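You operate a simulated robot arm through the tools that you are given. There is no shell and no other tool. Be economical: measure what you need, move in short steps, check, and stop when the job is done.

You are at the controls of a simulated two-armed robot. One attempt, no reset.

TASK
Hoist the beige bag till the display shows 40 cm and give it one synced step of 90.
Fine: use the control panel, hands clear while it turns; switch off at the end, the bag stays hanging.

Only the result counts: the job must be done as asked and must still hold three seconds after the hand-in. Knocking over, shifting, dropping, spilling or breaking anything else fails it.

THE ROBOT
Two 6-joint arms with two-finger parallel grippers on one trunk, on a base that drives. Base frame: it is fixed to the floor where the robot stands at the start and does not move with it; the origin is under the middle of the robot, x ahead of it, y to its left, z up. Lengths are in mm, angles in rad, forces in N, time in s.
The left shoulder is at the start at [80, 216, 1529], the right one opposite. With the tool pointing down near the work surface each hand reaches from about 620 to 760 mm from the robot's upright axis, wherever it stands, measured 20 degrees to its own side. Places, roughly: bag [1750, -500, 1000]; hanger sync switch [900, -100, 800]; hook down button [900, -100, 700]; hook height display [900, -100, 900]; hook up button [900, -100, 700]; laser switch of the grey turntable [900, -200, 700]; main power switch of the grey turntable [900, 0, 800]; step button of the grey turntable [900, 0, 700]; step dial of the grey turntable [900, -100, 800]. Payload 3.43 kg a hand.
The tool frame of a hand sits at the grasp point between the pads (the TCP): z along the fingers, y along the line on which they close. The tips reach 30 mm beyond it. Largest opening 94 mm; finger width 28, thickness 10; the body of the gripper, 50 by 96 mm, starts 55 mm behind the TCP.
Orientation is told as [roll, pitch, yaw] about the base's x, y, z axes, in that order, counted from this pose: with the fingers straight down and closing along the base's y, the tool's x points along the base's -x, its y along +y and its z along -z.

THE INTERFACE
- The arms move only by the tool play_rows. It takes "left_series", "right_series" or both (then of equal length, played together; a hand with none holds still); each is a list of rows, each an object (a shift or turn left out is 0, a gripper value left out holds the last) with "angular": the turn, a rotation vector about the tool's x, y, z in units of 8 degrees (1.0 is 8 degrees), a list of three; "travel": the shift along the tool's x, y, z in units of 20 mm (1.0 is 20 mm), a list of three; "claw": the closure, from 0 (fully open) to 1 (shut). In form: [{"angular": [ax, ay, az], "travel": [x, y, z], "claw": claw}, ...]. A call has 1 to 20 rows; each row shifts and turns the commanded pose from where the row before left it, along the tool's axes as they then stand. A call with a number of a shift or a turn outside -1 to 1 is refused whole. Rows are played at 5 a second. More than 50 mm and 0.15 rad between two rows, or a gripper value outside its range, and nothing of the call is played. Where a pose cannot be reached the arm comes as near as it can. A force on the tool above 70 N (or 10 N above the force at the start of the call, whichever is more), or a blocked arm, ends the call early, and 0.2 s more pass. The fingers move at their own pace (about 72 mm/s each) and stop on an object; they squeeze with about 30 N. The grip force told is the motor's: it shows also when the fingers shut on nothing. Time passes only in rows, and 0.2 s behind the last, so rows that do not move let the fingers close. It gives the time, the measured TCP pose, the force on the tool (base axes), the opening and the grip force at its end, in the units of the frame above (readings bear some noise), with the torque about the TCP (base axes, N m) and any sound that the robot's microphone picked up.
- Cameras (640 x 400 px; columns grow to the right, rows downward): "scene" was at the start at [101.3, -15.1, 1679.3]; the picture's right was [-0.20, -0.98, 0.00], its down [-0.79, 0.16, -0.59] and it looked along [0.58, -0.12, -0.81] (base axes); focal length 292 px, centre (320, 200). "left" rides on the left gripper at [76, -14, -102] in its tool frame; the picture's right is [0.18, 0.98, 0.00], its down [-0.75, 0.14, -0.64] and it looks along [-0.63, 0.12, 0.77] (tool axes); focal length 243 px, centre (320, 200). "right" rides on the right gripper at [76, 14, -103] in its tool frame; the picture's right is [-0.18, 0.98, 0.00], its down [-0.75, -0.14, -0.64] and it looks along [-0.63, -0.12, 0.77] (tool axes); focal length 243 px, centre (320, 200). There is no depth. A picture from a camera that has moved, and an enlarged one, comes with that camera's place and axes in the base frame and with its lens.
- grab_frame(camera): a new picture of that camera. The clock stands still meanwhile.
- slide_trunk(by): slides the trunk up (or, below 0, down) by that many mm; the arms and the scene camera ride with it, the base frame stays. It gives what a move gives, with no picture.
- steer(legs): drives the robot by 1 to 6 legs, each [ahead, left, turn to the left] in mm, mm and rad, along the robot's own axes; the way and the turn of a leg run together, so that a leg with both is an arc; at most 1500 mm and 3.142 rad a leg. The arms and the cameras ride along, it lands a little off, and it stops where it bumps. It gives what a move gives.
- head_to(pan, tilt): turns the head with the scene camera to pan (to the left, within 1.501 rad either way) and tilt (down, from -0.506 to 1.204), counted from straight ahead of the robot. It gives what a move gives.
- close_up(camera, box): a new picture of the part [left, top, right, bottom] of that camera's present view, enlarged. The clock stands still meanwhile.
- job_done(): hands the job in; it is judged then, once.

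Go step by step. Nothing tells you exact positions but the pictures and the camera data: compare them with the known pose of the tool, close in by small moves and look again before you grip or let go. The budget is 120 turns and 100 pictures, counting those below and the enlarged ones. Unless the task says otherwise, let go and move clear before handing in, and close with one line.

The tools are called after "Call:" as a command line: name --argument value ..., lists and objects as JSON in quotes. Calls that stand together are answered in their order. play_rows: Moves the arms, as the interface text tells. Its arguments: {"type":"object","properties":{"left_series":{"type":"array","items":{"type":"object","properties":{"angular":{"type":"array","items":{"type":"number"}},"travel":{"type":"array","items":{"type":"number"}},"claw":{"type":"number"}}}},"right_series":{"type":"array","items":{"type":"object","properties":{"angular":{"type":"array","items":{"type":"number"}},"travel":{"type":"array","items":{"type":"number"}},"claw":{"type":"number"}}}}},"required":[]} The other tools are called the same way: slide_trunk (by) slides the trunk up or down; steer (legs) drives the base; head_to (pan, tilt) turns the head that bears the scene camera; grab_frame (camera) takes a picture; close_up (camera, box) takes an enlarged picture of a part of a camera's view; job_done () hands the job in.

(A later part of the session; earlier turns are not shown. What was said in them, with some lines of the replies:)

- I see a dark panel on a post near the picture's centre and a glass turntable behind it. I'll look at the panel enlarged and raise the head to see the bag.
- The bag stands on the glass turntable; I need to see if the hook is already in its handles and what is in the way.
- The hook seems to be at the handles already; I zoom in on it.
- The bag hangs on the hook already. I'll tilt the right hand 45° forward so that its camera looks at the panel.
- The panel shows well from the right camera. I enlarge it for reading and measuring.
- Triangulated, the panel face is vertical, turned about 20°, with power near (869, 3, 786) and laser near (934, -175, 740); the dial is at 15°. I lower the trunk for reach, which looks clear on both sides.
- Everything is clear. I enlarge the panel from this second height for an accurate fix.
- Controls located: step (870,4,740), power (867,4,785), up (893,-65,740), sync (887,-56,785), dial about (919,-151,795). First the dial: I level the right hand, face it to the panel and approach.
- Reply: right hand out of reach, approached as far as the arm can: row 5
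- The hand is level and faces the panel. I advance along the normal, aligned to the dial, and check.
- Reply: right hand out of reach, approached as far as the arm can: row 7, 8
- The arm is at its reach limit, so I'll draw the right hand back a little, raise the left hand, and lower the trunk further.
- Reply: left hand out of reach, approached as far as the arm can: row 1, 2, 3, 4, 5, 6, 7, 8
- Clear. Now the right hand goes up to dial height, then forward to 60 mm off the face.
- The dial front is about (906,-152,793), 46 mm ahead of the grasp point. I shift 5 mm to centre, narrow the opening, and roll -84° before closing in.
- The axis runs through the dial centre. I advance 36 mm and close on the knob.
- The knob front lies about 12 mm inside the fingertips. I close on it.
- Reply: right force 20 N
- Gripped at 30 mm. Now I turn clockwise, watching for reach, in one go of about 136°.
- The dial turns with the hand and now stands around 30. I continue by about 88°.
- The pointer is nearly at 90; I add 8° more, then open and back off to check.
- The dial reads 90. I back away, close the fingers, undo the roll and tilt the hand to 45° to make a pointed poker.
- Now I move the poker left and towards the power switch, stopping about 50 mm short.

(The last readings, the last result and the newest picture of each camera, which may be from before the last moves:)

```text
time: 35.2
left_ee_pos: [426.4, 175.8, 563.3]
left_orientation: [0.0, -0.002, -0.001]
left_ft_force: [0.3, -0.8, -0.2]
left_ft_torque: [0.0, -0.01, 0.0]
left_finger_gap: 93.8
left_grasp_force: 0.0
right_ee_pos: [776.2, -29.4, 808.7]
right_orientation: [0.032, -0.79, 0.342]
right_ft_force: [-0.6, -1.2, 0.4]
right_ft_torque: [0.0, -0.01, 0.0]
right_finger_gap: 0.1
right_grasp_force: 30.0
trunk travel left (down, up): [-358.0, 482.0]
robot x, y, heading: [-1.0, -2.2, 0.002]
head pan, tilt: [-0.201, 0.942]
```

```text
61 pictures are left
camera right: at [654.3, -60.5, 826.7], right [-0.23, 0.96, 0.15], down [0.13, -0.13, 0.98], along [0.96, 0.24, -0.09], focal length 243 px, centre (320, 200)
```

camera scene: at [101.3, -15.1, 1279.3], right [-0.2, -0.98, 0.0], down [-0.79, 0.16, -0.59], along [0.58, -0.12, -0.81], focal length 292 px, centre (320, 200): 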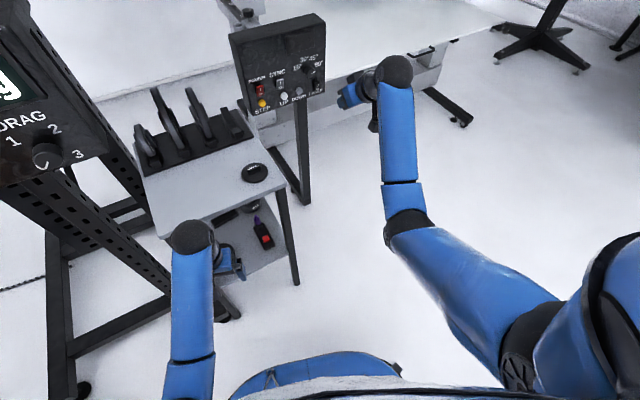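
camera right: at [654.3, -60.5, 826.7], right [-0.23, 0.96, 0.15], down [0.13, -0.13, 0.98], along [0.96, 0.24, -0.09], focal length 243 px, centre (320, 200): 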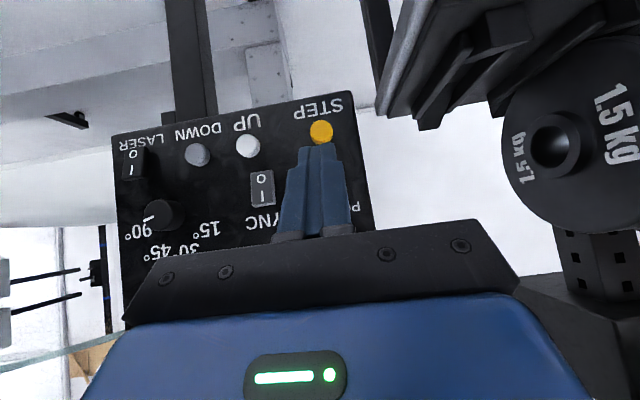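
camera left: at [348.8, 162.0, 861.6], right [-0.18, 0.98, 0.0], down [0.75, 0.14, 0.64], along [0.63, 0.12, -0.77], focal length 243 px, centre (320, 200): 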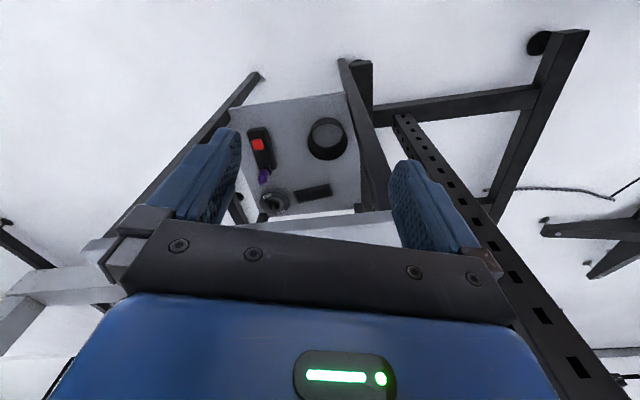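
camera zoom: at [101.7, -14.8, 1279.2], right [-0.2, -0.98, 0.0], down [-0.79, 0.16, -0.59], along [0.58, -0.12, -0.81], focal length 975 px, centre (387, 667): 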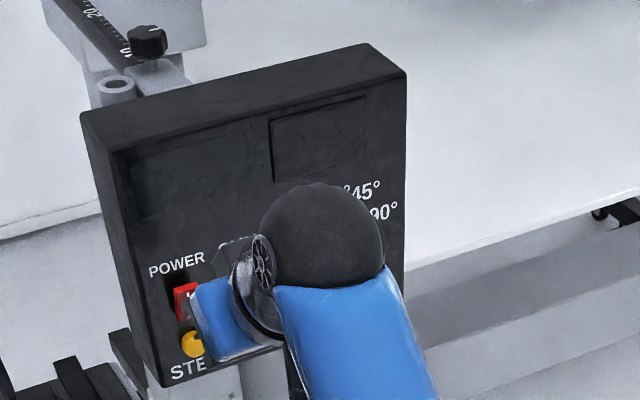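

Tip and switch are aligned. I advance to about 8 mm off the power rocker, then in small steps.

Call:
play_rows --right_series '[{"travel": [-0.66, 0.05, 0.66]}, {"travel": [-0.66, 0.03, 0.66]}, {"travel": [-0.66, 0, 0.66]}]'

Call:
close_up --camera "scene" --box '[230, 50, 310, 120]'

Call:
close_up --camera "right" --box '[230, 60, 420, 220]'

```text
time: 36.0
left_ee_pos: [425.0, 174.9, 561.5]
left_orientation: [0.001, -0.003, -0.003]
left_ft_force: [0.5, 0.0, -0.1]
left_ft_torque: [-0.02, 0.02, -0.01]
left_finger_gap: 94.0
left_grasp_force: 0.2
right_ee_pos: [828.8, -5.3, 809.6]
right_orientation: [0.031, -0.79, 0.341]
right_ft_force: [-0.5, -0.4, -0.3]
right_ft_torque: [-0.02, -0.01, -0.03]
right_finger_gap: 0.0
right_grasp_force: 30.0
trunk travel left (down, up): [-358.0, 482.0]
robot x, y, heading: [-1.6, 1.5, -0.001]
head pan, tilt: [-0.201, 0.942]
```

```text
5.71 times, centred on (270, 85) of scene
camera zoom: at [101.6, -14.6, 1279.2], right [-0.2, -0.98, 0.0], down [-0.79, 0.16, -0.59], along [0.58, -0.12, -0.81], focal length 1671 px, centre (606, 857)
```

zoom: 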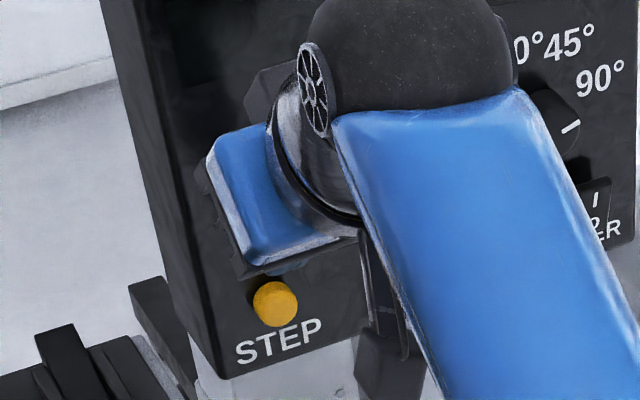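

```text
2.50 times, centred on (325, 140) of right
camera zoom: at [706.8, -38.7, 827.0], right [-0.23, 0.96, 0.15], down [0.13, -0.13, 0.98], along [0.97, 0.24, -0.09], focal length 606 px, centre (308, 350)
```

zoom: 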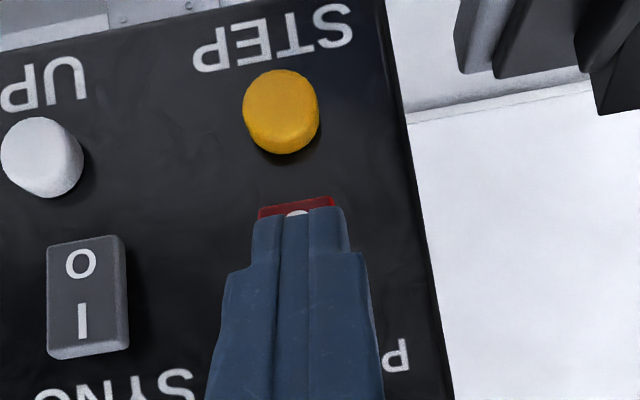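

Aligned horizontally. I press gently in small steps and watch the force.

Call:
play_rows --right_series '[{"travel": [-0.14, 0, 0.14]}, {"travel": [-0.14, 0, 0.14]}, {"travel": [-0.1, 0, 0.1]}]'

```text
time: 36.8
left_ee_pos: [423.6, 174.2, 563.9]
left_orientation: [0.001, -0.007, -0.004]
left_ft_force: [-0.1, -0.3, -0.9]
left_ft_torque: [0.01, 0.02, 0.02]
left_finger_gap: 93.8
left_grasp_force: 0.0
right_ee_pos: [834.3, -5.7, 809.7]
right_orientation: [0.031, -0.787, 0.341]
right_ft_force: [-31.1, -8.6, -1.1]
right_ft_torque: [-0.2, 0.33, 0.05]
right_finger_gap: 0.0
right_grasp_force: 30.2
trunk travel left (down, up): [-358.0, 482.0]
robot x, y, heading: [3.6, 0.3, 0.002]
head pan, tilt: [-0.201, 0.942]
```

Contact at 31 N. I push a bit more and look at the display.

Call:
play_rows --right_series '[{"travel": [-0.1, 0, 0.1]}, {"travel": [-0.1, 0, 0.1]}]'

Call:
close_up --camera "scene" --box '[220, 0, 340, 110]'

```text
time: 37.4
left_ee_pos: [422.2, 175.0, 566.5]
left_orientation: [0.002, -0.01, -0.001]
left_ft_force: [0.1, -0.5, -0.1]
left_ft_torque: [-0.03, 0.0, -0.03]
left_finger_gap: 93.9
left_grasp_force: 0.1
right_ee_pos: [834.2, -4.8, 810.6]
right_orientation: [0.034, -0.776, 0.342]
right_ft_force: [-61.2, -16.8, -8.0]
right_ft_torque: [-0.51, 0.86, 0.18]
right_finger_gap: 0.1
right_grasp_force: 30.1
trunk travel left (down, up): [-358.0, 482.0]
robot x, y, heading: [-2.7, 0.4, -0.0]
head pan, tilt: [-0.201, 0.942]
```

```text
3.64 times, centred on (280, 55) of scene
camera zoom: at [92.9, -17.6, 1279.8], right [-0.2, -0.98, 0.0], down [-0.79, 0.16, -0.59], along [0.58, -0.12, -0.81], focal length 1064 px, centre (466, 727)
```

zoom: 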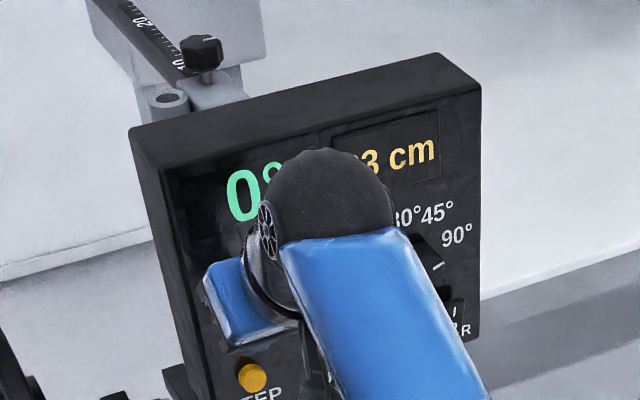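

Power is on: the displays show 0° and "?3 cm". I back off and move to the sync switch.

Call:
play_rows --right_series '[{"travel": [0.53, 0, -0.53]}, {"travel": [0.53, 0, -0.53]}, {"travel": [0, -0.79, -0.02]}, {"travel": [0, -0.79, -0.02]}, {"travel": [0, -0.79, -0.02]}, {"travel": [0, -0.79, -0.02]}, {"travel": [-0.25, 0, 0.25]}]'

Call:
close_up --camera "right" --box '[230, 60, 420, 220]'

Call:
close_up --camera "scene" --box '[220, 0, 340, 110]'

```text
time: 39.0
left_ee_pos: [425.3, 176.3, 561.6]
left_orientation: [0.0, -0.004, -0.002]
left_ft_force: [-0.1, 0.4, -0.9]
left_ft_torque: [-0.01, -0.01, 0.02]
left_finger_gap: 93.8
left_grasp_force: 0.1
right_ee_pos: [843.0, -69.0, 809.0]
right_orientation: [0.033, -0.787, 0.342]
right_ft_force: [-0.9, -0.6, -0.1]
right_ft_torque: [-0.01, -0.03, 0.01]
right_finger_gap: 0.0
right_grasp_force: 30.4
trunk travel left (down, up): [-358.0, 482.0]
robot x, y, heading: [-1.5, 0.2, -0.001]
head pan, tilt: [-0.201, 0.942]
```

```text
2.50 times, centred on (325, 140) of right
camera zoom: at [720.7, -101.2, 827.1], right [-0.23, 0.96, 0.15], down [0.13, -0.13, 0.98], along [0.97, 0.24, -0.09], focal length 606 px, centre (308, 350)
```

zoom: 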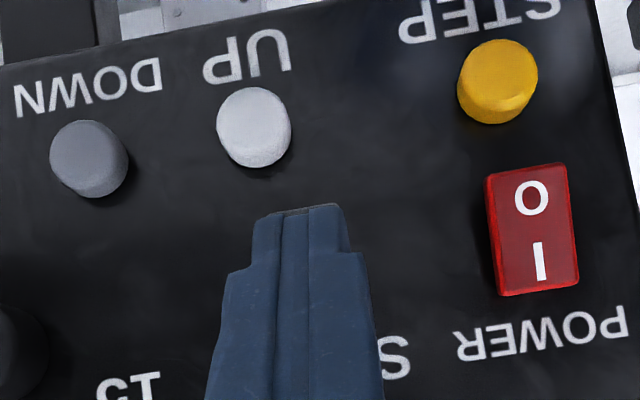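

```text
3.64 times, centred on (280, 55) of scene
camera zoom: at [101.3, -14.6, 1279.3], right [-0.2, -0.98, 0.0], down [-0.79, 0.16, -0.59], along [0.58, -0.12, -0.81], focal length 1064 px, centre (466, 727)
```

zoom: 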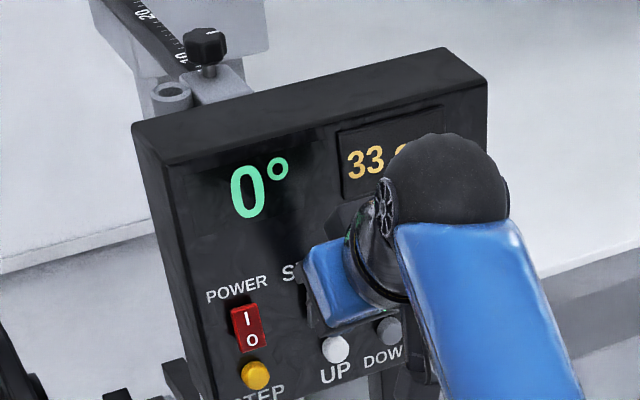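

33 cm at present. I shift 3 mm to centre on the sync switch and press its upper half.

Call:
play_rows --right_series '[{"travel": [0, -0.15, 0]}, {"travel": [-0.21, 0, 0.21]}, {"travel": [-0.21, 0, 0.21]}, {"travel": [-0.1, 0, 0.1]}, {"travel": [-0.1, 0, 0.1]}]'

```text
time: 40.2
left_ee_pos: [422.7, 174.2, 564.7]
left_orientation: [0.003, -0.006, -0.002]
left_ft_force: [-0.5, 0.3, 0.0]
left_ft_torque: [0.0, -0.03, 0.0]
left_finger_gap: 94.0
left_grasp_force: 0.1
right_ee_pos: [854.3, -67.1, 809.8]
right_orientation: [0.031, -0.785, 0.342]
right_ft_force: [-36.3, -6.0, 0.3]
right_ft_torque: [-0.31, 0.36, 0.16]
right_finger_gap: 0.0
right_grasp_force: 30.3
trunk travel left (down, up): [-358.0, 482.0]
robot x, y, heading: [3.7, -1.8, -0.003]
head pan, tilt: [-0.201, 0.942]
```

Contact at 36 N; a little more, then back off and inspect.

Call:
play_rows --right_series '[{"travel": [-0.1, 0, 0.1]}, {"travel": [-0.09, 0, 0.09]}, {"travel": [0.5, 0, -0.5]}, {"travel": [0.7, 0, -0.7]}, {"travel": [0.7, 0, -0.7]}, {"travel": [0.7, 0, -0.7]}, {"travel": [0.7, 0, -0.7]}]'

Call:
close_up --camera "right" --box '[150, 60, 450, 230]'

Call:
close_up --camera "scene" --box '[220, 0, 340, 110]'

```text
time: 41.8
left_ee_pos: [425.7, 175.5, 562.9]
left_orientation: [-0.001, -0.003, -0.002]
left_ft_force: [-0.5, -0.2, 1.2]
left_ft_torque: [-0.02, -0.01, -0.02]
left_finger_gap: 94.0
left_grasp_force: 0.0
right_ee_pos: [778.1, -99.1, 811.4]
right_orientation: [0.033, -0.789, 0.342]
right_ft_force: [0.0, -0.1, -0.4]
right_ft_torque: [0.02, -0.03, 0.0]
right_finger_gap: 0.0
right_grasp_force: 30.2
trunk travel left (down, up): [-358.0, 482.0]
robot x, y, heading: [-0.5, 0.8, -0.0]
head pan, tilt: [-0.201, 0.942]
```

```text
2.13 times, centred on (300, 145) of right
camera zoom: at [655.5, -130.5, 827.8], right [-0.23, 0.96, 0.15], down [0.13, -0.13, 0.98], along [0.96, 0.24, -0.09], focal length 518 px, centre (363, 317)
```

zoom: 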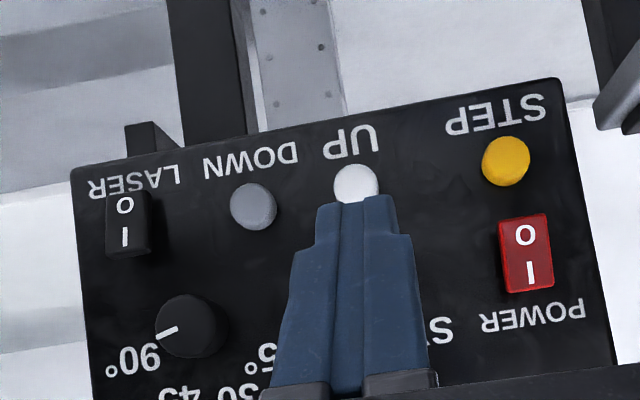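

```text
3.64 times, centred on (280, 55) of scene
camera zoom: at [100.8, -15.3, 1279.4], right [-0.2, -0.98, 0.0], down [-0.79, 0.16, -0.59], along [0.58, -0.12, -0.81], focal length 1064 px, centre (466, 727)
```

zoom: 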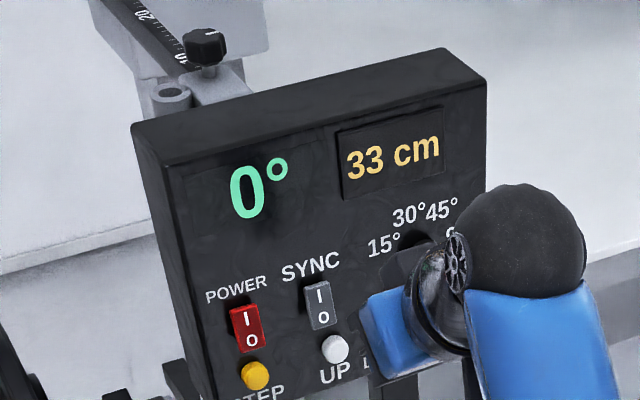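

The display reads 33 cm. I zoom in on the rockers to check that sync toggled.

Call:
close_up --camera "scene" --box '[255, 70, 320, 110]'

```text
9.85 times, centred on (288, 90) of scene
camera zoom: at [100.8, -15.3, 1279.4], right [-0.2, -0.98, 0.0], down [-0.79, 0.16, -0.59], along [0.58, -0.12, -0.81], focal length 2880 px, centre (640, 1283)
```

zoom: 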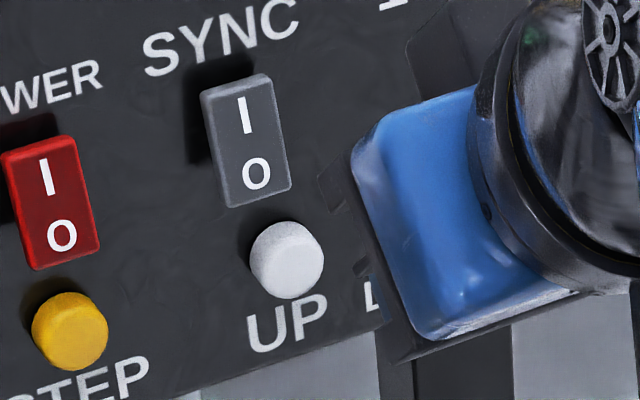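

Not conclusive; I move the hand right for a clean view of both rockers.

Call:
play_rows --right_series '[{"travel": [0, -1, 0]}, {"travel": [0, -1, 0]}, {"travel": [0, -1, 0]}, {"travel": [0, -0.5, 0]}]'

Call:
close_up --camera "right" --box '[330, 90, 490, 210]'

Call:
close_up --camera "scene" --box '[235, 50, 335, 120]'

```text
time: 42.8
left_ee_pos: [426.2, 175.2, 562.3]
left_orientation: [0.001, -0.003, -0.001]
left_ft_force: [0.6, 0.8, -0.7]
left_ft_torque: [-0.01, -0.01, 0.03]
left_finger_gap: 94.1
left_grasp_force: 0.1
right_ee_pos: [803.5, -162.4, 808.1]
right_orientation: [0.032, -0.788, 0.341]
right_ft_force: [-0.3, 0.3, 0.3]
right_ft_torque: [-0.01, 0.02, 0.05]
right_finger_gap: 0.2
right_grasp_force: 29.7
trunk travel left (down, up): [-358.0, 482.0]
robot x, y, heading: [-0.3, 5.0, -0.001]
head pan, tilt: [-0.201, 0.942]
```

```text
3.33 times, centred on (410, 150) of right
camera zoom: at [681.8, -196.0, 826.2], right [-0.23, 0.96, 0.15], down [0.13, -0.13, 0.98], along [0.97, 0.24, -0.09], focal length 809 px, centre (20, 367)
```

zoom: 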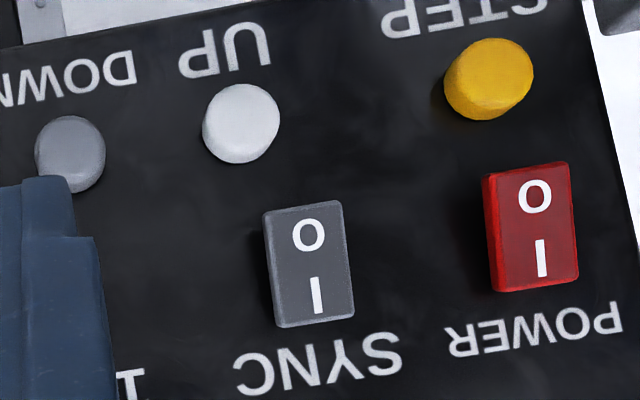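

```text
5.71 times, centred on (285, 85) of scene
camera zoom: at [101.5, -15.1, 1279.3], right [-0.2, -0.98, 0.0], down [-0.79, 0.16, -0.59], along [0.58, -0.12, -0.81], focal length 1671 px, centre (520, 857)
```

zoom: 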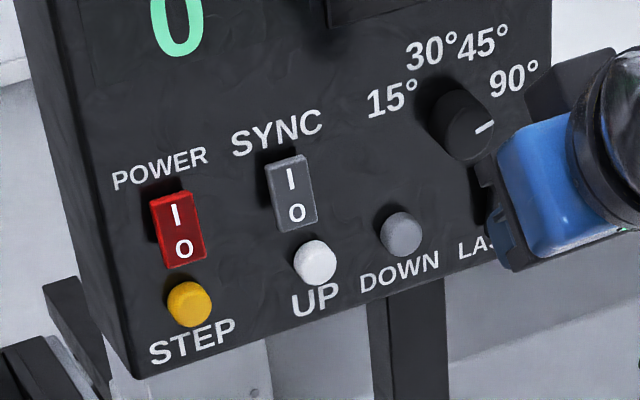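

Both rockers look taller from above than before (upper half pressed in), so sync is on. Now to the UP button: I lower the tip, move left and approach to about 20 mm.

Call:
play_rows --right_series '[{"travel": [0.67, -0.02, 0.67]}, {"travel": [0.67, -0.02, 0.67]}, {"travel": [0.67, -0.02, 0.67]}, {"travel": [0, 1, 0.03]}, {"travel": [0, 1, 0.03]}, {"travel": [0, 1, 0.03]}, {"travel": [0, 0.05, 0]}, {"travel": [-0.7, -0.01, 0.7]}, {"travel": [-0.7, -0.01, 0.7]}, {"travel": [-0.7, -0.01, 0.7]}]'

Call:
close_up --camera "right" --box '[210, 80, 430, 220]'

Call:
close_up --camera "scene" --box '[220, 0, 340, 110]'

```text
time: 45.0
left_ee_pos: [424.9, 177.1, 562.1]
left_orientation: [0.0, -0.004, -0.001]
left_ft_force: [0.0, 0.3, -0.7]
left_ft_torque: [0.01, -0.01, 0.0]
left_finger_gap: 93.7
left_grasp_force: 0.0
right_ee_pos: [839.2, -84.3, 750.2]
right_orientation: [0.032, -0.789, 0.342]
right_ft_force: [-0.1, 0.0, -0.2]
right_ft_torque: [0.01, 0.01, 0.03]
right_finger_gap: 0.1
right_grasp_force: 30.2
trunk travel left (down, up): [-358.0, 482.0]
robot x, y, heading: [2.3, 2.8, -0.001]
head pan, tilt: [-0.201, 0.942]
```

```text
2.86 times, centred on (320, 150) of right
camera zoom: at [716.6, -116.3, 768.4], right [-0.23, 0.96, 0.15], down [0.13, -0.13, 0.98], along [0.97, 0.24, -0.09], focal length 693 px, centre (320, 343)
```

zoom: 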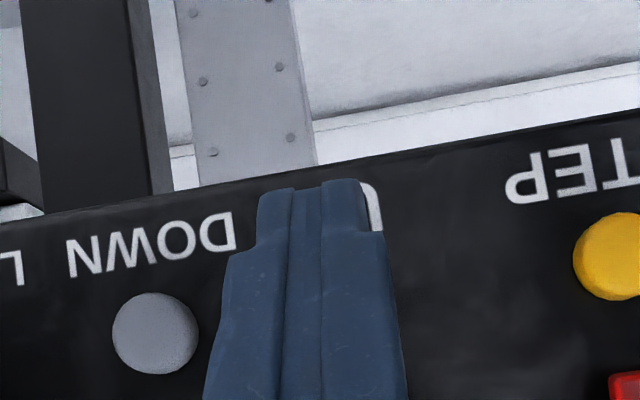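

```text
3.64 times, centred on (280, 55) of scene
camera zoom: at [101.7, -14.6, 1279.2], right [-0.2, -0.98, 0.0], down [-0.79, 0.16, -0.59], along [0.58, -0.12, -0.81], focal length 1064 px, centre (466, 727)
```

zoom: 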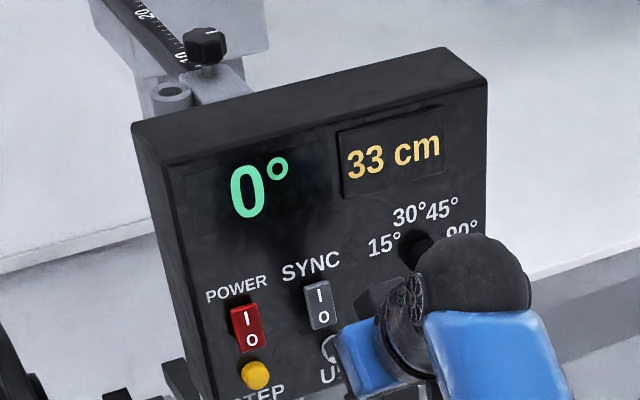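

I shift 3 mm left and close to a few millimetres.

Call:
play_rows --right_series '[{"travel": [-0.35, 0.15, 0.35]}, {"travel": [-0.3, 0, 0.3]}]'

Call:
close_up --camera "right" --box '[210, 80, 430, 220]'

Call:
close_up --camera "scene" --box '[220, 0, 340, 110]'

```text
time: 45.6
left_ee_pos: [425.7, 176.1, 562.8]
left_orientation: [0.001, -0.004, -0.002]
left_ft_force: [1.1, 0.8, -0.6]
left_ft_torque: [-0.02, 0.01, 0.03]
left_finger_gap: 94.0
left_grasp_force: 0.1
right_ee_pos: [855.1, -75.9, 751.2]
right_orientation: [0.031, -0.789, 0.341]
right_ft_force: [-0.6, -0.3, 0.7]
right_ft_torque: [-0.01, 0.01, -0.04]
right_finger_gap: 0.0
right_grasp_force: 30.4
trunk travel left (down, up): [-358.0, 482.0]
robot x, y, heading: [-1.4, 0.4, 0.002]
head pan, tilt: [-0.201, 0.942]
```

```text
2.86 times, centred on (320, 150) of right
camera zoom: at [732.0, -106.8, 769.0], right [-0.23, 0.96, 0.15], down [0.13, -0.13, 0.98], along [0.96, 0.24, -0.09], focal length 693 px, centre (320, 343)
```

zoom: 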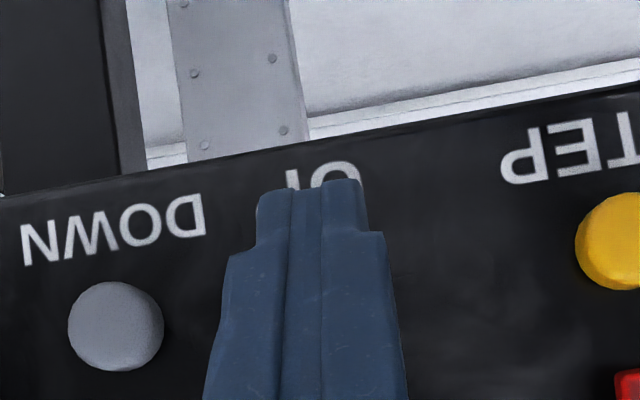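

```text
3.64 times, centred on (280, 55) of scene
camera zoom: at [101.5, -15.0, 1279.3], right [-0.2, -0.98, 0.0], down [-0.79, 0.16, -0.59], along [0.58, -0.12, -0.81], focal length 1064 px, centre (466, 727)
```

zoom: 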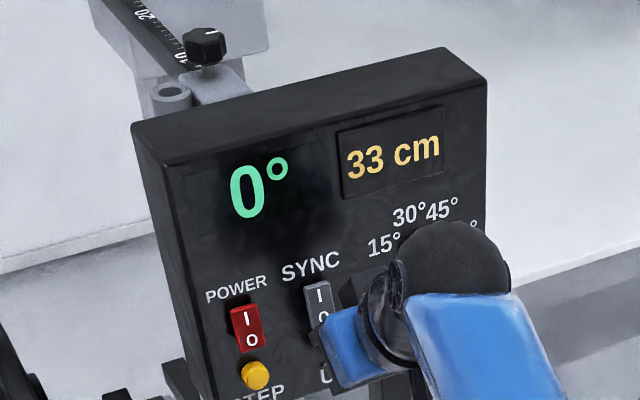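

Aligned with UP. I press carefully, a few mm at a time.

Call:
play_rows --right_series '[{"travel": [-0.28, 0, 0.28]}]'

Call:
close_up --camera "scene" --box '[240, 10, 340, 100]'

```text
time: 46.0
left_ee_pos: [425.2, 175.4, 562.8]
left_orientation: [0.0, -0.004, -0.002]
left_ft_force: [-1.3, -0.5, -0.5]
left_ft_torque: [-0.01, -0.01, 0.04]
left_finger_gap: 93.9
left_grasp_force: 0.2
right_ee_pos: [860.1, -72.7, 750.9]
right_orientation: [0.032, -0.787, 0.343]
right_ft_force: [-3.9, -1.5, -1.8]
right_ft_torque: [-0.04, 0.08, 0.0]
right_finger_gap: 0.1
right_grasp_force: 29.5
trunk travel left (down, up): [-358.0, 482.0]
robot x, y, heading: [1.5, 1.9, 0.002]
head pan, tilt: [-0.201, 0.942]
heard: click
```

```text
4.44 times, centred on (290, 55) of scene
camera zoom: at [100.4, -15.2, 1279.3], right [-0.2, -0.98, 0.0], down [-0.79, 0.16, -0.59], along [0.58, -0.12, -0.81], focal length 1300 px, centre (453, 844)
```

zoom: 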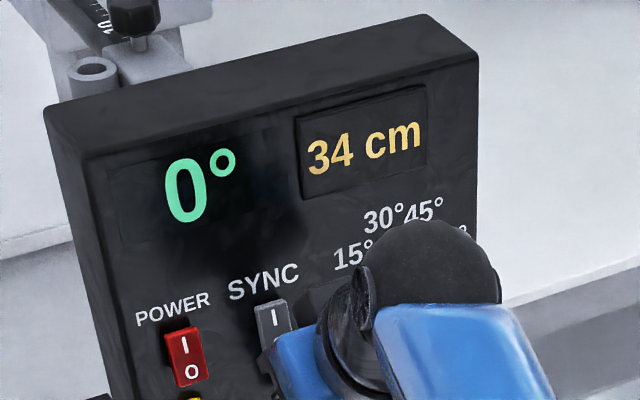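

A click and 34 cm. I hold for one row to see whether it climbs while held.

Call:
play_rows --right_series '[{}]'

Call:
close_up --camera "scene" --box '[240, 10, 340, 100]'

```text
time: 46.4
left_ee_pos: [425.6, 176.8, 563.0]
left_orientation: [0.001, -0.004, -0.002]
left_ft_force: [0.8, 0.3, -0.1]
left_ft_torque: [0.02, 0.0, -0.03]
left_finger_gap: 94.0
left_grasp_force: 0.2
right_ee_pos: [860.3, -72.6, 750.6]
right_orientation: [0.032, -0.786, 0.341]
right_ft_force: [-6.2, -1.5, -2.2]
right_ft_torque: [-0.09, 0.15, -0.02]
right_finger_gap: 0.1
right_grasp_force: 30.1
trunk travel left (down, up): [-358.0, 482.0]
robot x, y, heading: [0.5, -0.9, -0.001]
head pan, tilt: [-0.201, 0.942]
```

```text
4.44 times, centred on (290, 55) of scene
camera zoom: at [100.9, -15.3, 1279.3], right [-0.2, -0.98, 0.0], down [-0.79, 0.16, -0.59], along [0.58, -0.12, -0.81], focal length 1300 px, centre (453, 844)
```

zoom: 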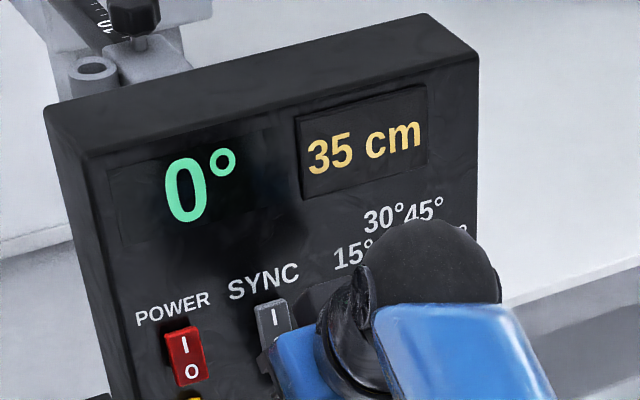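

It climbs while held, about 1 cm per 0.4 s. I hold for 1.0 s more and check the rate.

Call:
play_rows --right_series '[{}, {}, {}, {}]'

Call:
close_up --camera "scene" --box '[240, 10, 340, 100]'

```text
time: 47.4
left_ee_pos: [425.1, 175.8, 563.0]
left_orientation: [0.0, -0.004, -0.002]
left_ft_force: [-0.1, -0.9, 1.1]
left_ft_torque: [0.02, 0.0, -0.01]
left_finger_gap: 94.0
left_grasp_force: 0.0
right_ee_pos: [860.8, -72.7, 751.5]
right_orientation: [0.033, -0.789, 0.342]
right_ft_force: [-9.0, -2.6, -4.4]
right_ft_torque: [-0.09, 0.24, -0.02]
right_finger_gap: 0.0
right_grasp_force: 30.1
trunk travel left (down, up): [-358.0, 482.0]
robot x, y, heading: [3.0, -1.7, -0.0]
head pan, tilt: [-0.201, 0.942]
```

```text
4.44 times, centred on (290, 55) of scene
camera zoom: at [101.1, -15.4, 1279.3], right [-0.2, -0.98, 0.0], down [-0.79, 0.16, -0.59], along [0.58, -0.12, -0.81], focal length 1300 px, centre (453, 844)
```

zoom: 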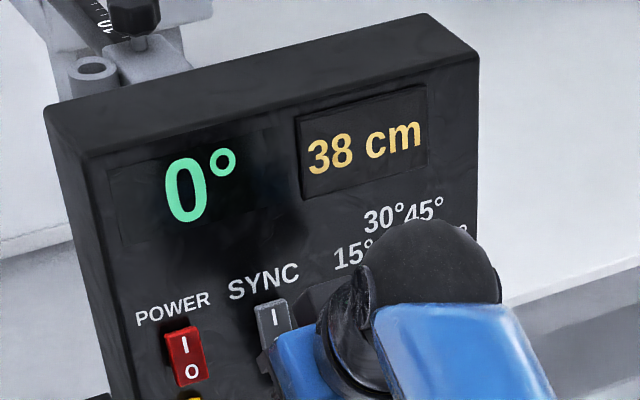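

About 3 cm/s. One more short hold (0.4 s), then release accordingly.

Call:
play_rows --right_series '[{}]'

Call:
close_up --camera "scene" --box '[240, 10, 340, 100]'

```text
time: 47.8
left_ee_pos: [425.8, 175.8, 561.6]
left_orientation: [-0.001, -0.005, -0.002]
left_ft_force: [0.0, 0.0, 0.6]
left_ft_torque: [-0.02, 0.0, 0.0]
left_finger_gap: 94.1
left_grasp_force: 0.2
right_ee_pos: [861.6, -73.2, 750.7]
right_orientation: [0.034, -0.789, 0.342]
right_ft_force: [-9.0, -2.9, -4.7]
right_ft_torque: [-0.06, 0.23, 0.0]
right_finger_gap: 0.0
right_grasp_force: 30.3
trunk travel left (down, up): [-358.0, 482.0]
robot x, y, heading: [-4.4, 0.2, -0.003]
head pan, tilt: [-0.201, 0.942]
```

```text
4.44 times, centred on (290, 55) of scene
camera zoom: at [101.1, -15.4, 1279.3], right [-0.2, -0.98, 0.0], down [-0.79, 0.16, -0.59], along [0.58, -0.12, -0.81], focal length 1300 px, centre (453, 844)
```

zoom: 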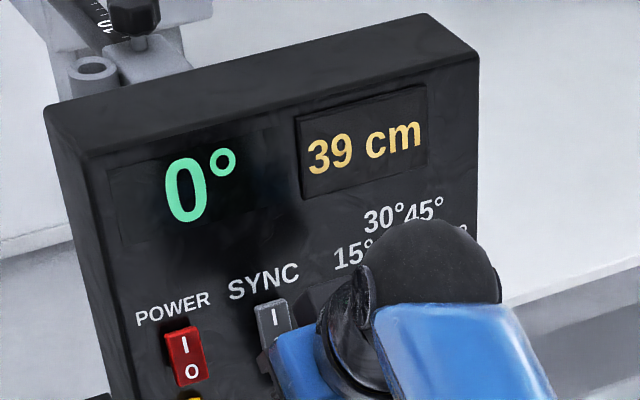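

39 cm. I release now; the lag should bring it close to 40.

Call:
play_rows --right_series '[{"travel": [0.35, 0, -0.35]}, {"travel": [0.35, 0, -0.35]}]'

Call:
close_up --camera "scene" --box '[240, 10, 340, 100]'

```text
time: 48.4
left_ee_pos: [426.9, 176.5, 562.9]
left_orientation: [-0.001, -0.002, -0.002]
left_ft_force: [0.8, -0.1, 0.3]
left_ft_torque: [0.02, 0.02, 0.02]
left_finger_gap: 94.1
left_grasp_force: 0.1
right_ee_pos: [844.6, -77.6, 752.9]
right_orientation: [0.032, -0.79, 0.343]
right_ft_force: [-0.6, 0.4, -0.3]
right_ft_torque: [-0.01, -0.02, -0.05]
right_finger_gap: 0.0
right_grasp_force: 29.6
trunk travel left (down, up): [-358.0, 482.0]
robot x, y, heading: [-1.1, 1.0, -0.0]
head pan, tilt: [-0.201, 0.942]
```

```text
4.44 times, centred on (290, 55) of scene
camera zoom: at [101.5, -15.1, 1279.3], right [-0.2, -0.98, 0.0], down [-0.79, 0.16, -0.59], along [0.58, -0.12, -0.81], focal length 1300 px, centre (453, 844)
```

zoom: 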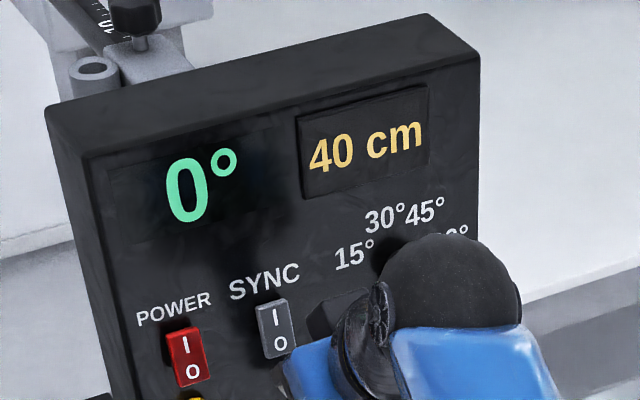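

The display reads 40 cm. I back off, move in front of the step button, and check the bag hangs freely.

Call:
play_rows --right_series '[{"travel": [0.45, 0, -0.45]}, {"travel": [0.48, 0, -0.42]}, {"travel": [0, 1, 0.03]}, {"travel": [0, 1, 0.03]}, {"travel": [0, 1, 0.03]}, {"travel": [0, 0.47, 0.02]}]'

Call:
close_up --camera "right" --box '[210, 60, 430, 220]'

Call:
head_to --pan -0.25 --tilt 0.1

Call:
grab_frame --camera "scene"

```text
time: 49.8
left_ee_pos: [426.5, 176.5, 562.2]
left_orientation: [0.001, -0.005, -0.001]
left_ft_force: [0.4, 0.3, -0.6]
left_ft_torque: [0.02, 0.01, 0.0]
left_finger_gap: 94.1
left_grasp_force: 0.0
right_ee_pos: [796.2, -23.3, 750.8]
right_orientation: [0.031, -0.788, 0.342]
right_ft_force: [-0.5, 0.1, 0.6]
right_ft_torque: [0.0, 0.02, 0.0]
right_finger_gap: 0.0
right_grasp_force: 30.7
trunk travel left (down, up): [-358.0, 482.0]
robot x, y, heading: [0.0, -2.2, 0.006]
head pan, tilt: [-0.201, 0.942]
```

```text
2.50 times, centred on (320, 140) of right
camera zoom: at [673.5, -54.8, 768.2], right [-0.23, 0.96, 0.15], down [0.13, -0.13, 0.98], along [0.97, 0.24, -0.09], focal length 606 px, centre (320, 350)
```

zoom: 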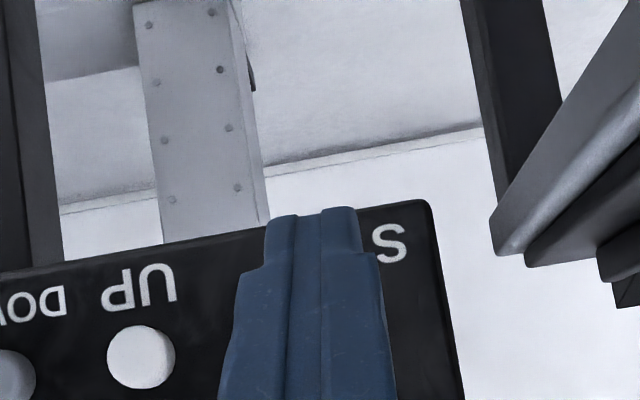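

```text
time: 51.0
left_ee_pos: [425.5, 175.5, 562.8]
left_orientation: [0.001, -0.003, 0.0]
left_ft_force: [0.0, 0.3, -0.5]
left_ft_torque: [0.04, 0.0, -0.04]
left_finger_gap: 94.1
left_grasp_force: 0.1
right_ee_pos: [795.9, -23.2, 750.7]
right_orientation: [0.032, -0.789, 0.342]
right_ft_force: [0.3, 0.4, -0.4]
right_ft_torque: [-0.01, 0.04, 0.02]
right_finger_gap: 0.1
right_grasp_force: 29.7
trunk travel left (down, up): [-358.0, 482.0]
robot x, y, heading: [1.4, -0.7, -0.005]
head pan, tilt: [-0.25, 0.099]
```

```text
40 pictures are left
camera scene: at [119.0, -23.1, 1353.3], right [-0.25, -0.97, 0.0], down [-0.1, 0.02, -0.99], along [0.96, -0.25, -0.1], focal length 292 px, centre (320, 200)
```

scene: 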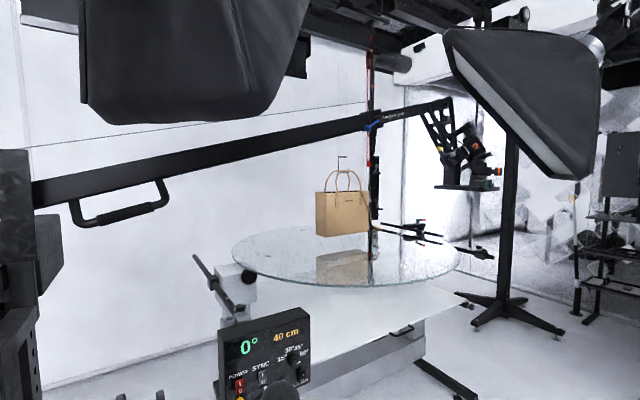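

The bag hangs free with the boom well clear, and both displays are visible. I approach the step button to a few mm.

Call:
play_rows --right_series '[{"travel": [-0.64, 0, 0.64]}, {"travel": [-0.63, 0, 0.63]}]'

Call:
close_up --camera "right" --box '[210, 60, 430, 220]'

```text
time: 51.6
left_ee_pos: [427.4, 176.2, 562.6]
left_orientation: [0.001, -0.004, -0.004]
left_ft_force: [0.1, -0.2, 0.2]
left_ft_torque: [-0.04, -0.01, -0.02]
left_finger_gap: 93.8
left_grasp_force: 0.0
right_ee_pos: [830.9, -9.2, 748.7]
right_orientation: [0.033, -0.79, 0.341]
right_ft_force: [0.2, -0.4, -0.2]
right_ft_torque: [-0.02, 0.03, 0.03]
right_finger_gap: 0.2
right_grasp_force: 30.1
trunk travel left (down, up): [-358.0, 482.0]
robot x, y, heading: [-1.0, -1.1, -0.001]
head pan, tilt: [-0.25, 0.099]
```

```text
2.50 times, centred on (320, 140) of right
camera zoom: at [708.1, -41.3, 766.8], right [-0.23, 0.96, 0.15], down [0.13, -0.13, 0.98], along [0.97, 0.24, -0.1], focal length 606 px, centre (320, 350)
```

zoom: 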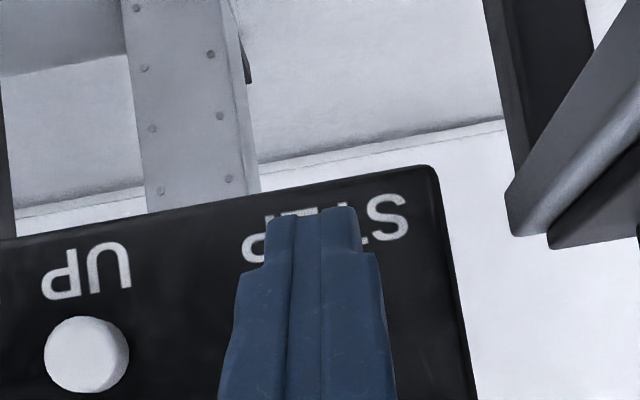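

Aligned. I press once and retreat straight away in the same call.

Call:
play_rows --right_series '[{"travel": [-0.28, 0, 0.28]}, {"travel": [-0.07, 0, 0.07]}, {"travel": [0.5, 0, -0.5]}, {"travel": [0.9, 0, -0.9]}, {"travel": [0.9, 0, -0.9]}]'

Call:
grab_frame --camera "scene"

```text
time: 52.8
left_ee_pos: [424.7, 175.5, 561.8]
left_orientation: [-0.001, -0.003, -0.001]
left_ft_force: [0.0, -0.3, -0.3]
left_ft_torque: [0.0, -0.01, -0.03]
left_finger_gap: 94.2
left_grasp_force: 0.0
right_ee_pos: [778.8, -30.6, 749.1]
right_orientation: [0.032, -0.792, 0.341]
right_ft_force: [-0.4, -0.2, -0.1]
right_ft_torque: [-0.02, -0.03, -0.03]
right_finger_gap: 0.3
right_grasp_force: 30.2
trunk travel left (down, up): [-358.0, 482.0]
robot x, y, heading: [0.1, -0.6, 0.0]
head pan, tilt: [-0.25, 0.099]
heard: click
```

```text
38 pictures are left
camera scene: at [118.5, -23.4, 1353.4], right [-0.25, -0.97, 0.0], down [-0.1, 0.02, -1.0], along [0.96, -0.25, -0.1], focal length 292 px, centre (320, 200)
```

scene: 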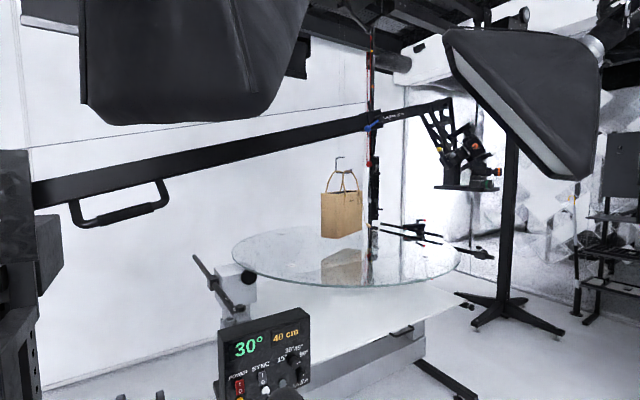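

It clicked and turns, the bag along with it. I draw the hand further back and wait for 90°.

Call:
play_rows --right_series '[{"travel": [0.9, 0, -0.9]}, {"travel": [0.9, 0, -0.9]}, {}, {}, {}, {}, {}, {}, {}, {}, {}, {}, {}, {}, {}, {}, {}, {}]'

Call:
grab_frame --camera "scene"

```text
time: 56.6
left_ee_pos: [425.0, 176.5, 563.4]
left_orientation: [0.0, -0.002, 0.0]
left_ft_force: [0.6, -0.7, 0.5]
left_ft_torque: [-0.03, -0.02, -0.01]
left_finger_gap: 94.2
left_grasp_force: 0.1
right_ee_pos: [729.1, -46.7, 749.4]
right_orientation: [0.032, -0.789, 0.341]
right_ft_force: [-0.5, 0.0, 0.2]
right_ft_torque: [-0.01, 0.01, 0.03]
right_finger_gap: 0.2
right_grasp_force: 30.2
trunk travel left (down, up): [-358.0, 482.0]
robot x, y, heading: [-0.8, 1.1, 0.001]
head pan, tilt: [-0.25, 0.099]
```

```text
37 pictures are left
camera scene: at [118.9, -23.1, 1353.3], right [-0.25, -0.97, 0.0], down [-0.1, 0.02, -0.99], along [0.96, -0.25, -0.1], focal length 292 px, centre (320, 200)
```

scene: 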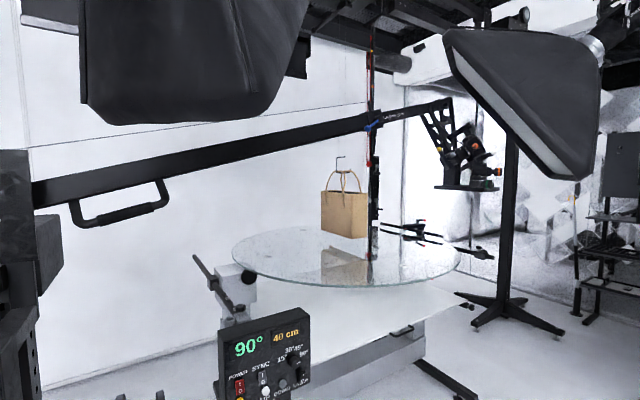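

The display shows 90° and 40 cm. I check the bag up close, and bring the tip in front of the lower half of the power rocker.

Call:
close_up --camera "scene" --box '[290, 130, 400, 250]'

Call:
play_rows --right_series '[{"travel": [-0.6, 0.02, -0.6]}, {"travel": [-0.6, 0.02, -0.6]}, {"travel": [-0.7, -0.01, 0.7]}, {"travel": [-0.7, -0.01, 0.7]}, {"travel": [-0.7, -0.01, 0.7]}, {"travel": [-0.7, -0.01, 0.7]}, {"travel": [-0.7, -0.01, 0.7]}]'

Call:
close_up --camera "right" --box '[210, 60, 430, 220]'

```text
3.33 times, centred on (345, 190) of scene
camera zoom: at [118.9, -23.1, 1353.3], right [-0.25, -0.97, 0.0], down [-0.1, 0.02, -0.99], along [0.96, -0.25, -0.1], focal length 975 px, centre (237, 233)
```

zoom: 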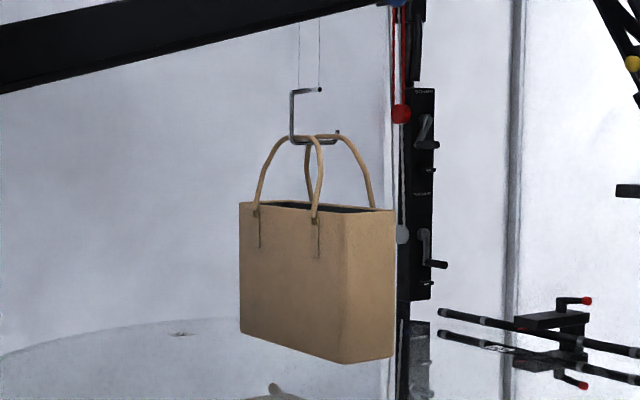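

```text
time: 58.2
left_ee_pos: [426.4, 176.2, 561.9]
left_orientation: [0.0, -0.003, -0.001]
left_ft_force: [1.2, 0.3, -0.4]
left_ft_torque: [0.0, 0.01, 0.0]
left_finger_gap: 94.1
left_grasp_force: 0.0
right_ee_pos: [823.5, -13.8, 784.6]
right_orientation: [0.032, -0.787, 0.343]
right_ft_force: [0.3, -0.3, -0.4]
right_ft_torque: [-0.02, 0.01, 0.02]
right_finger_gap: 0.0
right_grasp_force: 29.9
trunk travel left (down, up): [-358.0, 482.0]
robot x, y, heading: [0.1, -0.4, -0.001]
head pan, tilt: [-0.25, 0.099]
```

```text
2.50 times, centred on (320, 140) of right
camera zoom: at [701.6, -45.6, 802.4], right [-0.23, 0.96, 0.15], down [0.13, -0.13, 0.98], along [0.97, 0.24, -0.1], focal length 606 px, centre (320, 350)
```

zoom: 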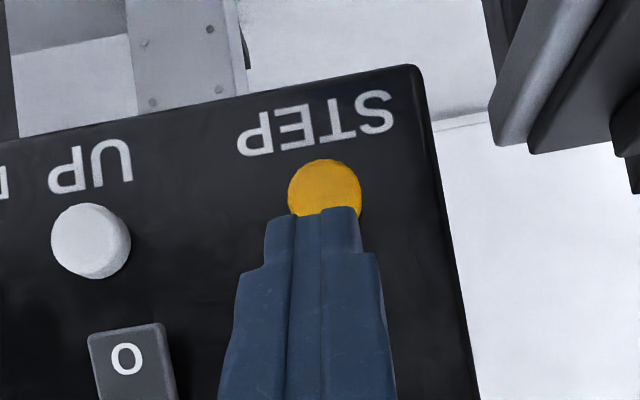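

The bag turned with the hook. Leading edge is about 22 mm above the step button's height, on the O half; I press gently.

Call:
play_rows --right_series '[{"travel": [-0.28, 0, 0.28]}, {"travel": [-0.14, 0, 0.14]}, {"travel": [-0.07, 0, 0.07]}, {"travel": [-0.07, 0, 0.07]}]'

Call:
close_up --camera "scene" --box '[200, 300, 330, 400]'

```text
time: 59.2
left_ee_pos: [425.4, 176.1, 564.3]
left_orientation: [-0.001, -0.004, -0.002]
left_ft_force: [0.7, -0.2, 0.2]
left_ft_torque: [-0.03, -0.01, 0.0]
left_finger_gap: 93.6
left_grasp_force: 0.1
right_ee_pos: [836.3, -7.8, 785.1]
right_orientation: [0.032, -0.787, 0.343]
right_ft_force: [-12.3, -2.8, -0.1]
right_ft_torque: [-0.01, 0.14, 0.02]
right_finger_gap: 0.0
right_grasp_force: 29.8
trunk travel left (down, up): [-358.0, 482.0]
robot x, y, heading: [-3.0, 2.2, 0.003]
head pan, tilt: [-0.25, 0.099]
```

```text
4.00 times, centred on (265, 350) of scene
camera zoom: at [116.6, -23.8, 1353.5], right [-0.25, -0.97, 0.0], down [-0.09, 0.03, -1.0], along [0.96, -0.25, -0.1], focal length 1170 px, centre (540, -400)
```

zoom: 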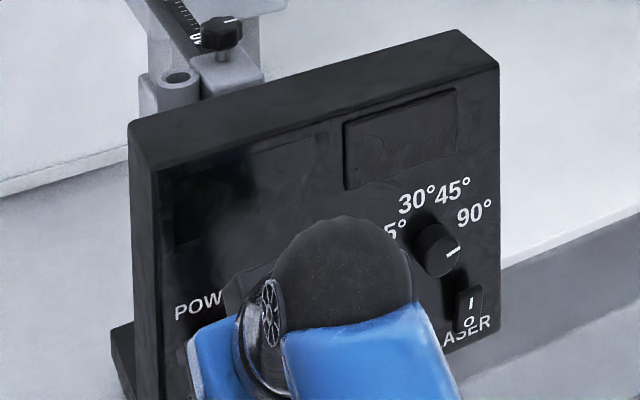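

The displays are dark: power is off. I back the hand away and check once more.

Call:
play_rows --right_series '[{"travel": [0.7, 0, -0.7]}, {"travel": [0.7, 0, -0.7]}, {"travel": [0.7, 0, -0.7]}, {"travel": [0.7, 0, -0.7]}, {"travel": [0.7, 0, -0.7]}, {"travel": [0.7, 0, -0.7]}, {"travel": [0.7, 0, -0.7]}, {}, {}]'

Call:
grab_frame --camera "scene"

Call:
close_up --camera "right" --box '[150, 40, 450, 230]'

```text
time: 61.2
left_ee_pos: [425.3, 175.0, 563.2]
left_orientation: [-0.002, -0.003, -0.004]
left_ft_force: [1.3, -0.2, -0.4]
left_ft_torque: [0.0, -0.01, -0.01]
left_finger_gap: 94.0
left_grasp_force: 0.0
right_ee_pos: [706.3, -58.1, 783.9]
right_orientation: [0.031, -0.788, 0.342]
right_ft_force: [-0.2, -1.3, 0.9]
right_ft_torque: [0.01, -0.01, -0.02]
right_finger_gap: 0.0
right_grasp_force: 29.8
trunk travel left (down, up): [-358.0, 482.0]
robot x, y, heading: [-0.6, 2.1, 0.001]
head pan, tilt: [-0.25, 0.099]
```

```text
33 pictures are left
camera scene: at [118.8, -23.2, 1353.4], right [-0.25, -0.97, 0.0], down [-0.1, 0.02, -0.99], along [0.96, -0.25, -0.1], focal length 292 px, centre (320, 200)
```

scene: 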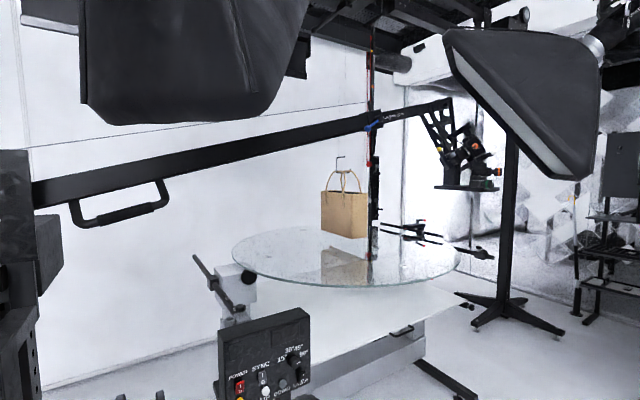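

```text
2.11 times, centred on (300, 135) of right
camera zoom: at [584.9, -90.0, 801.6], right [-0.23, 0.96, 0.15], down [0.13, -0.13, 0.98], along [0.97, 0.24, -0.09], focal length 511 px, centre (362, 337)
```

zoom: 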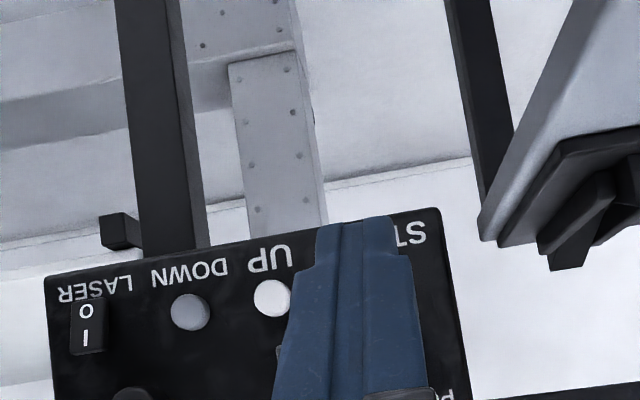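

The bag hangs still at 40 cm after one 90° synced step, the power is off and the hands are clear. I hand the job in.

Call:
job_done

```text
The job is handed in.
```

The beige bag was hoisted until the display showed 40 cm and given one synced 90° step. The main power is now off, the bag is still hanging, and both hands are clear. I left the hanger sync switch on.
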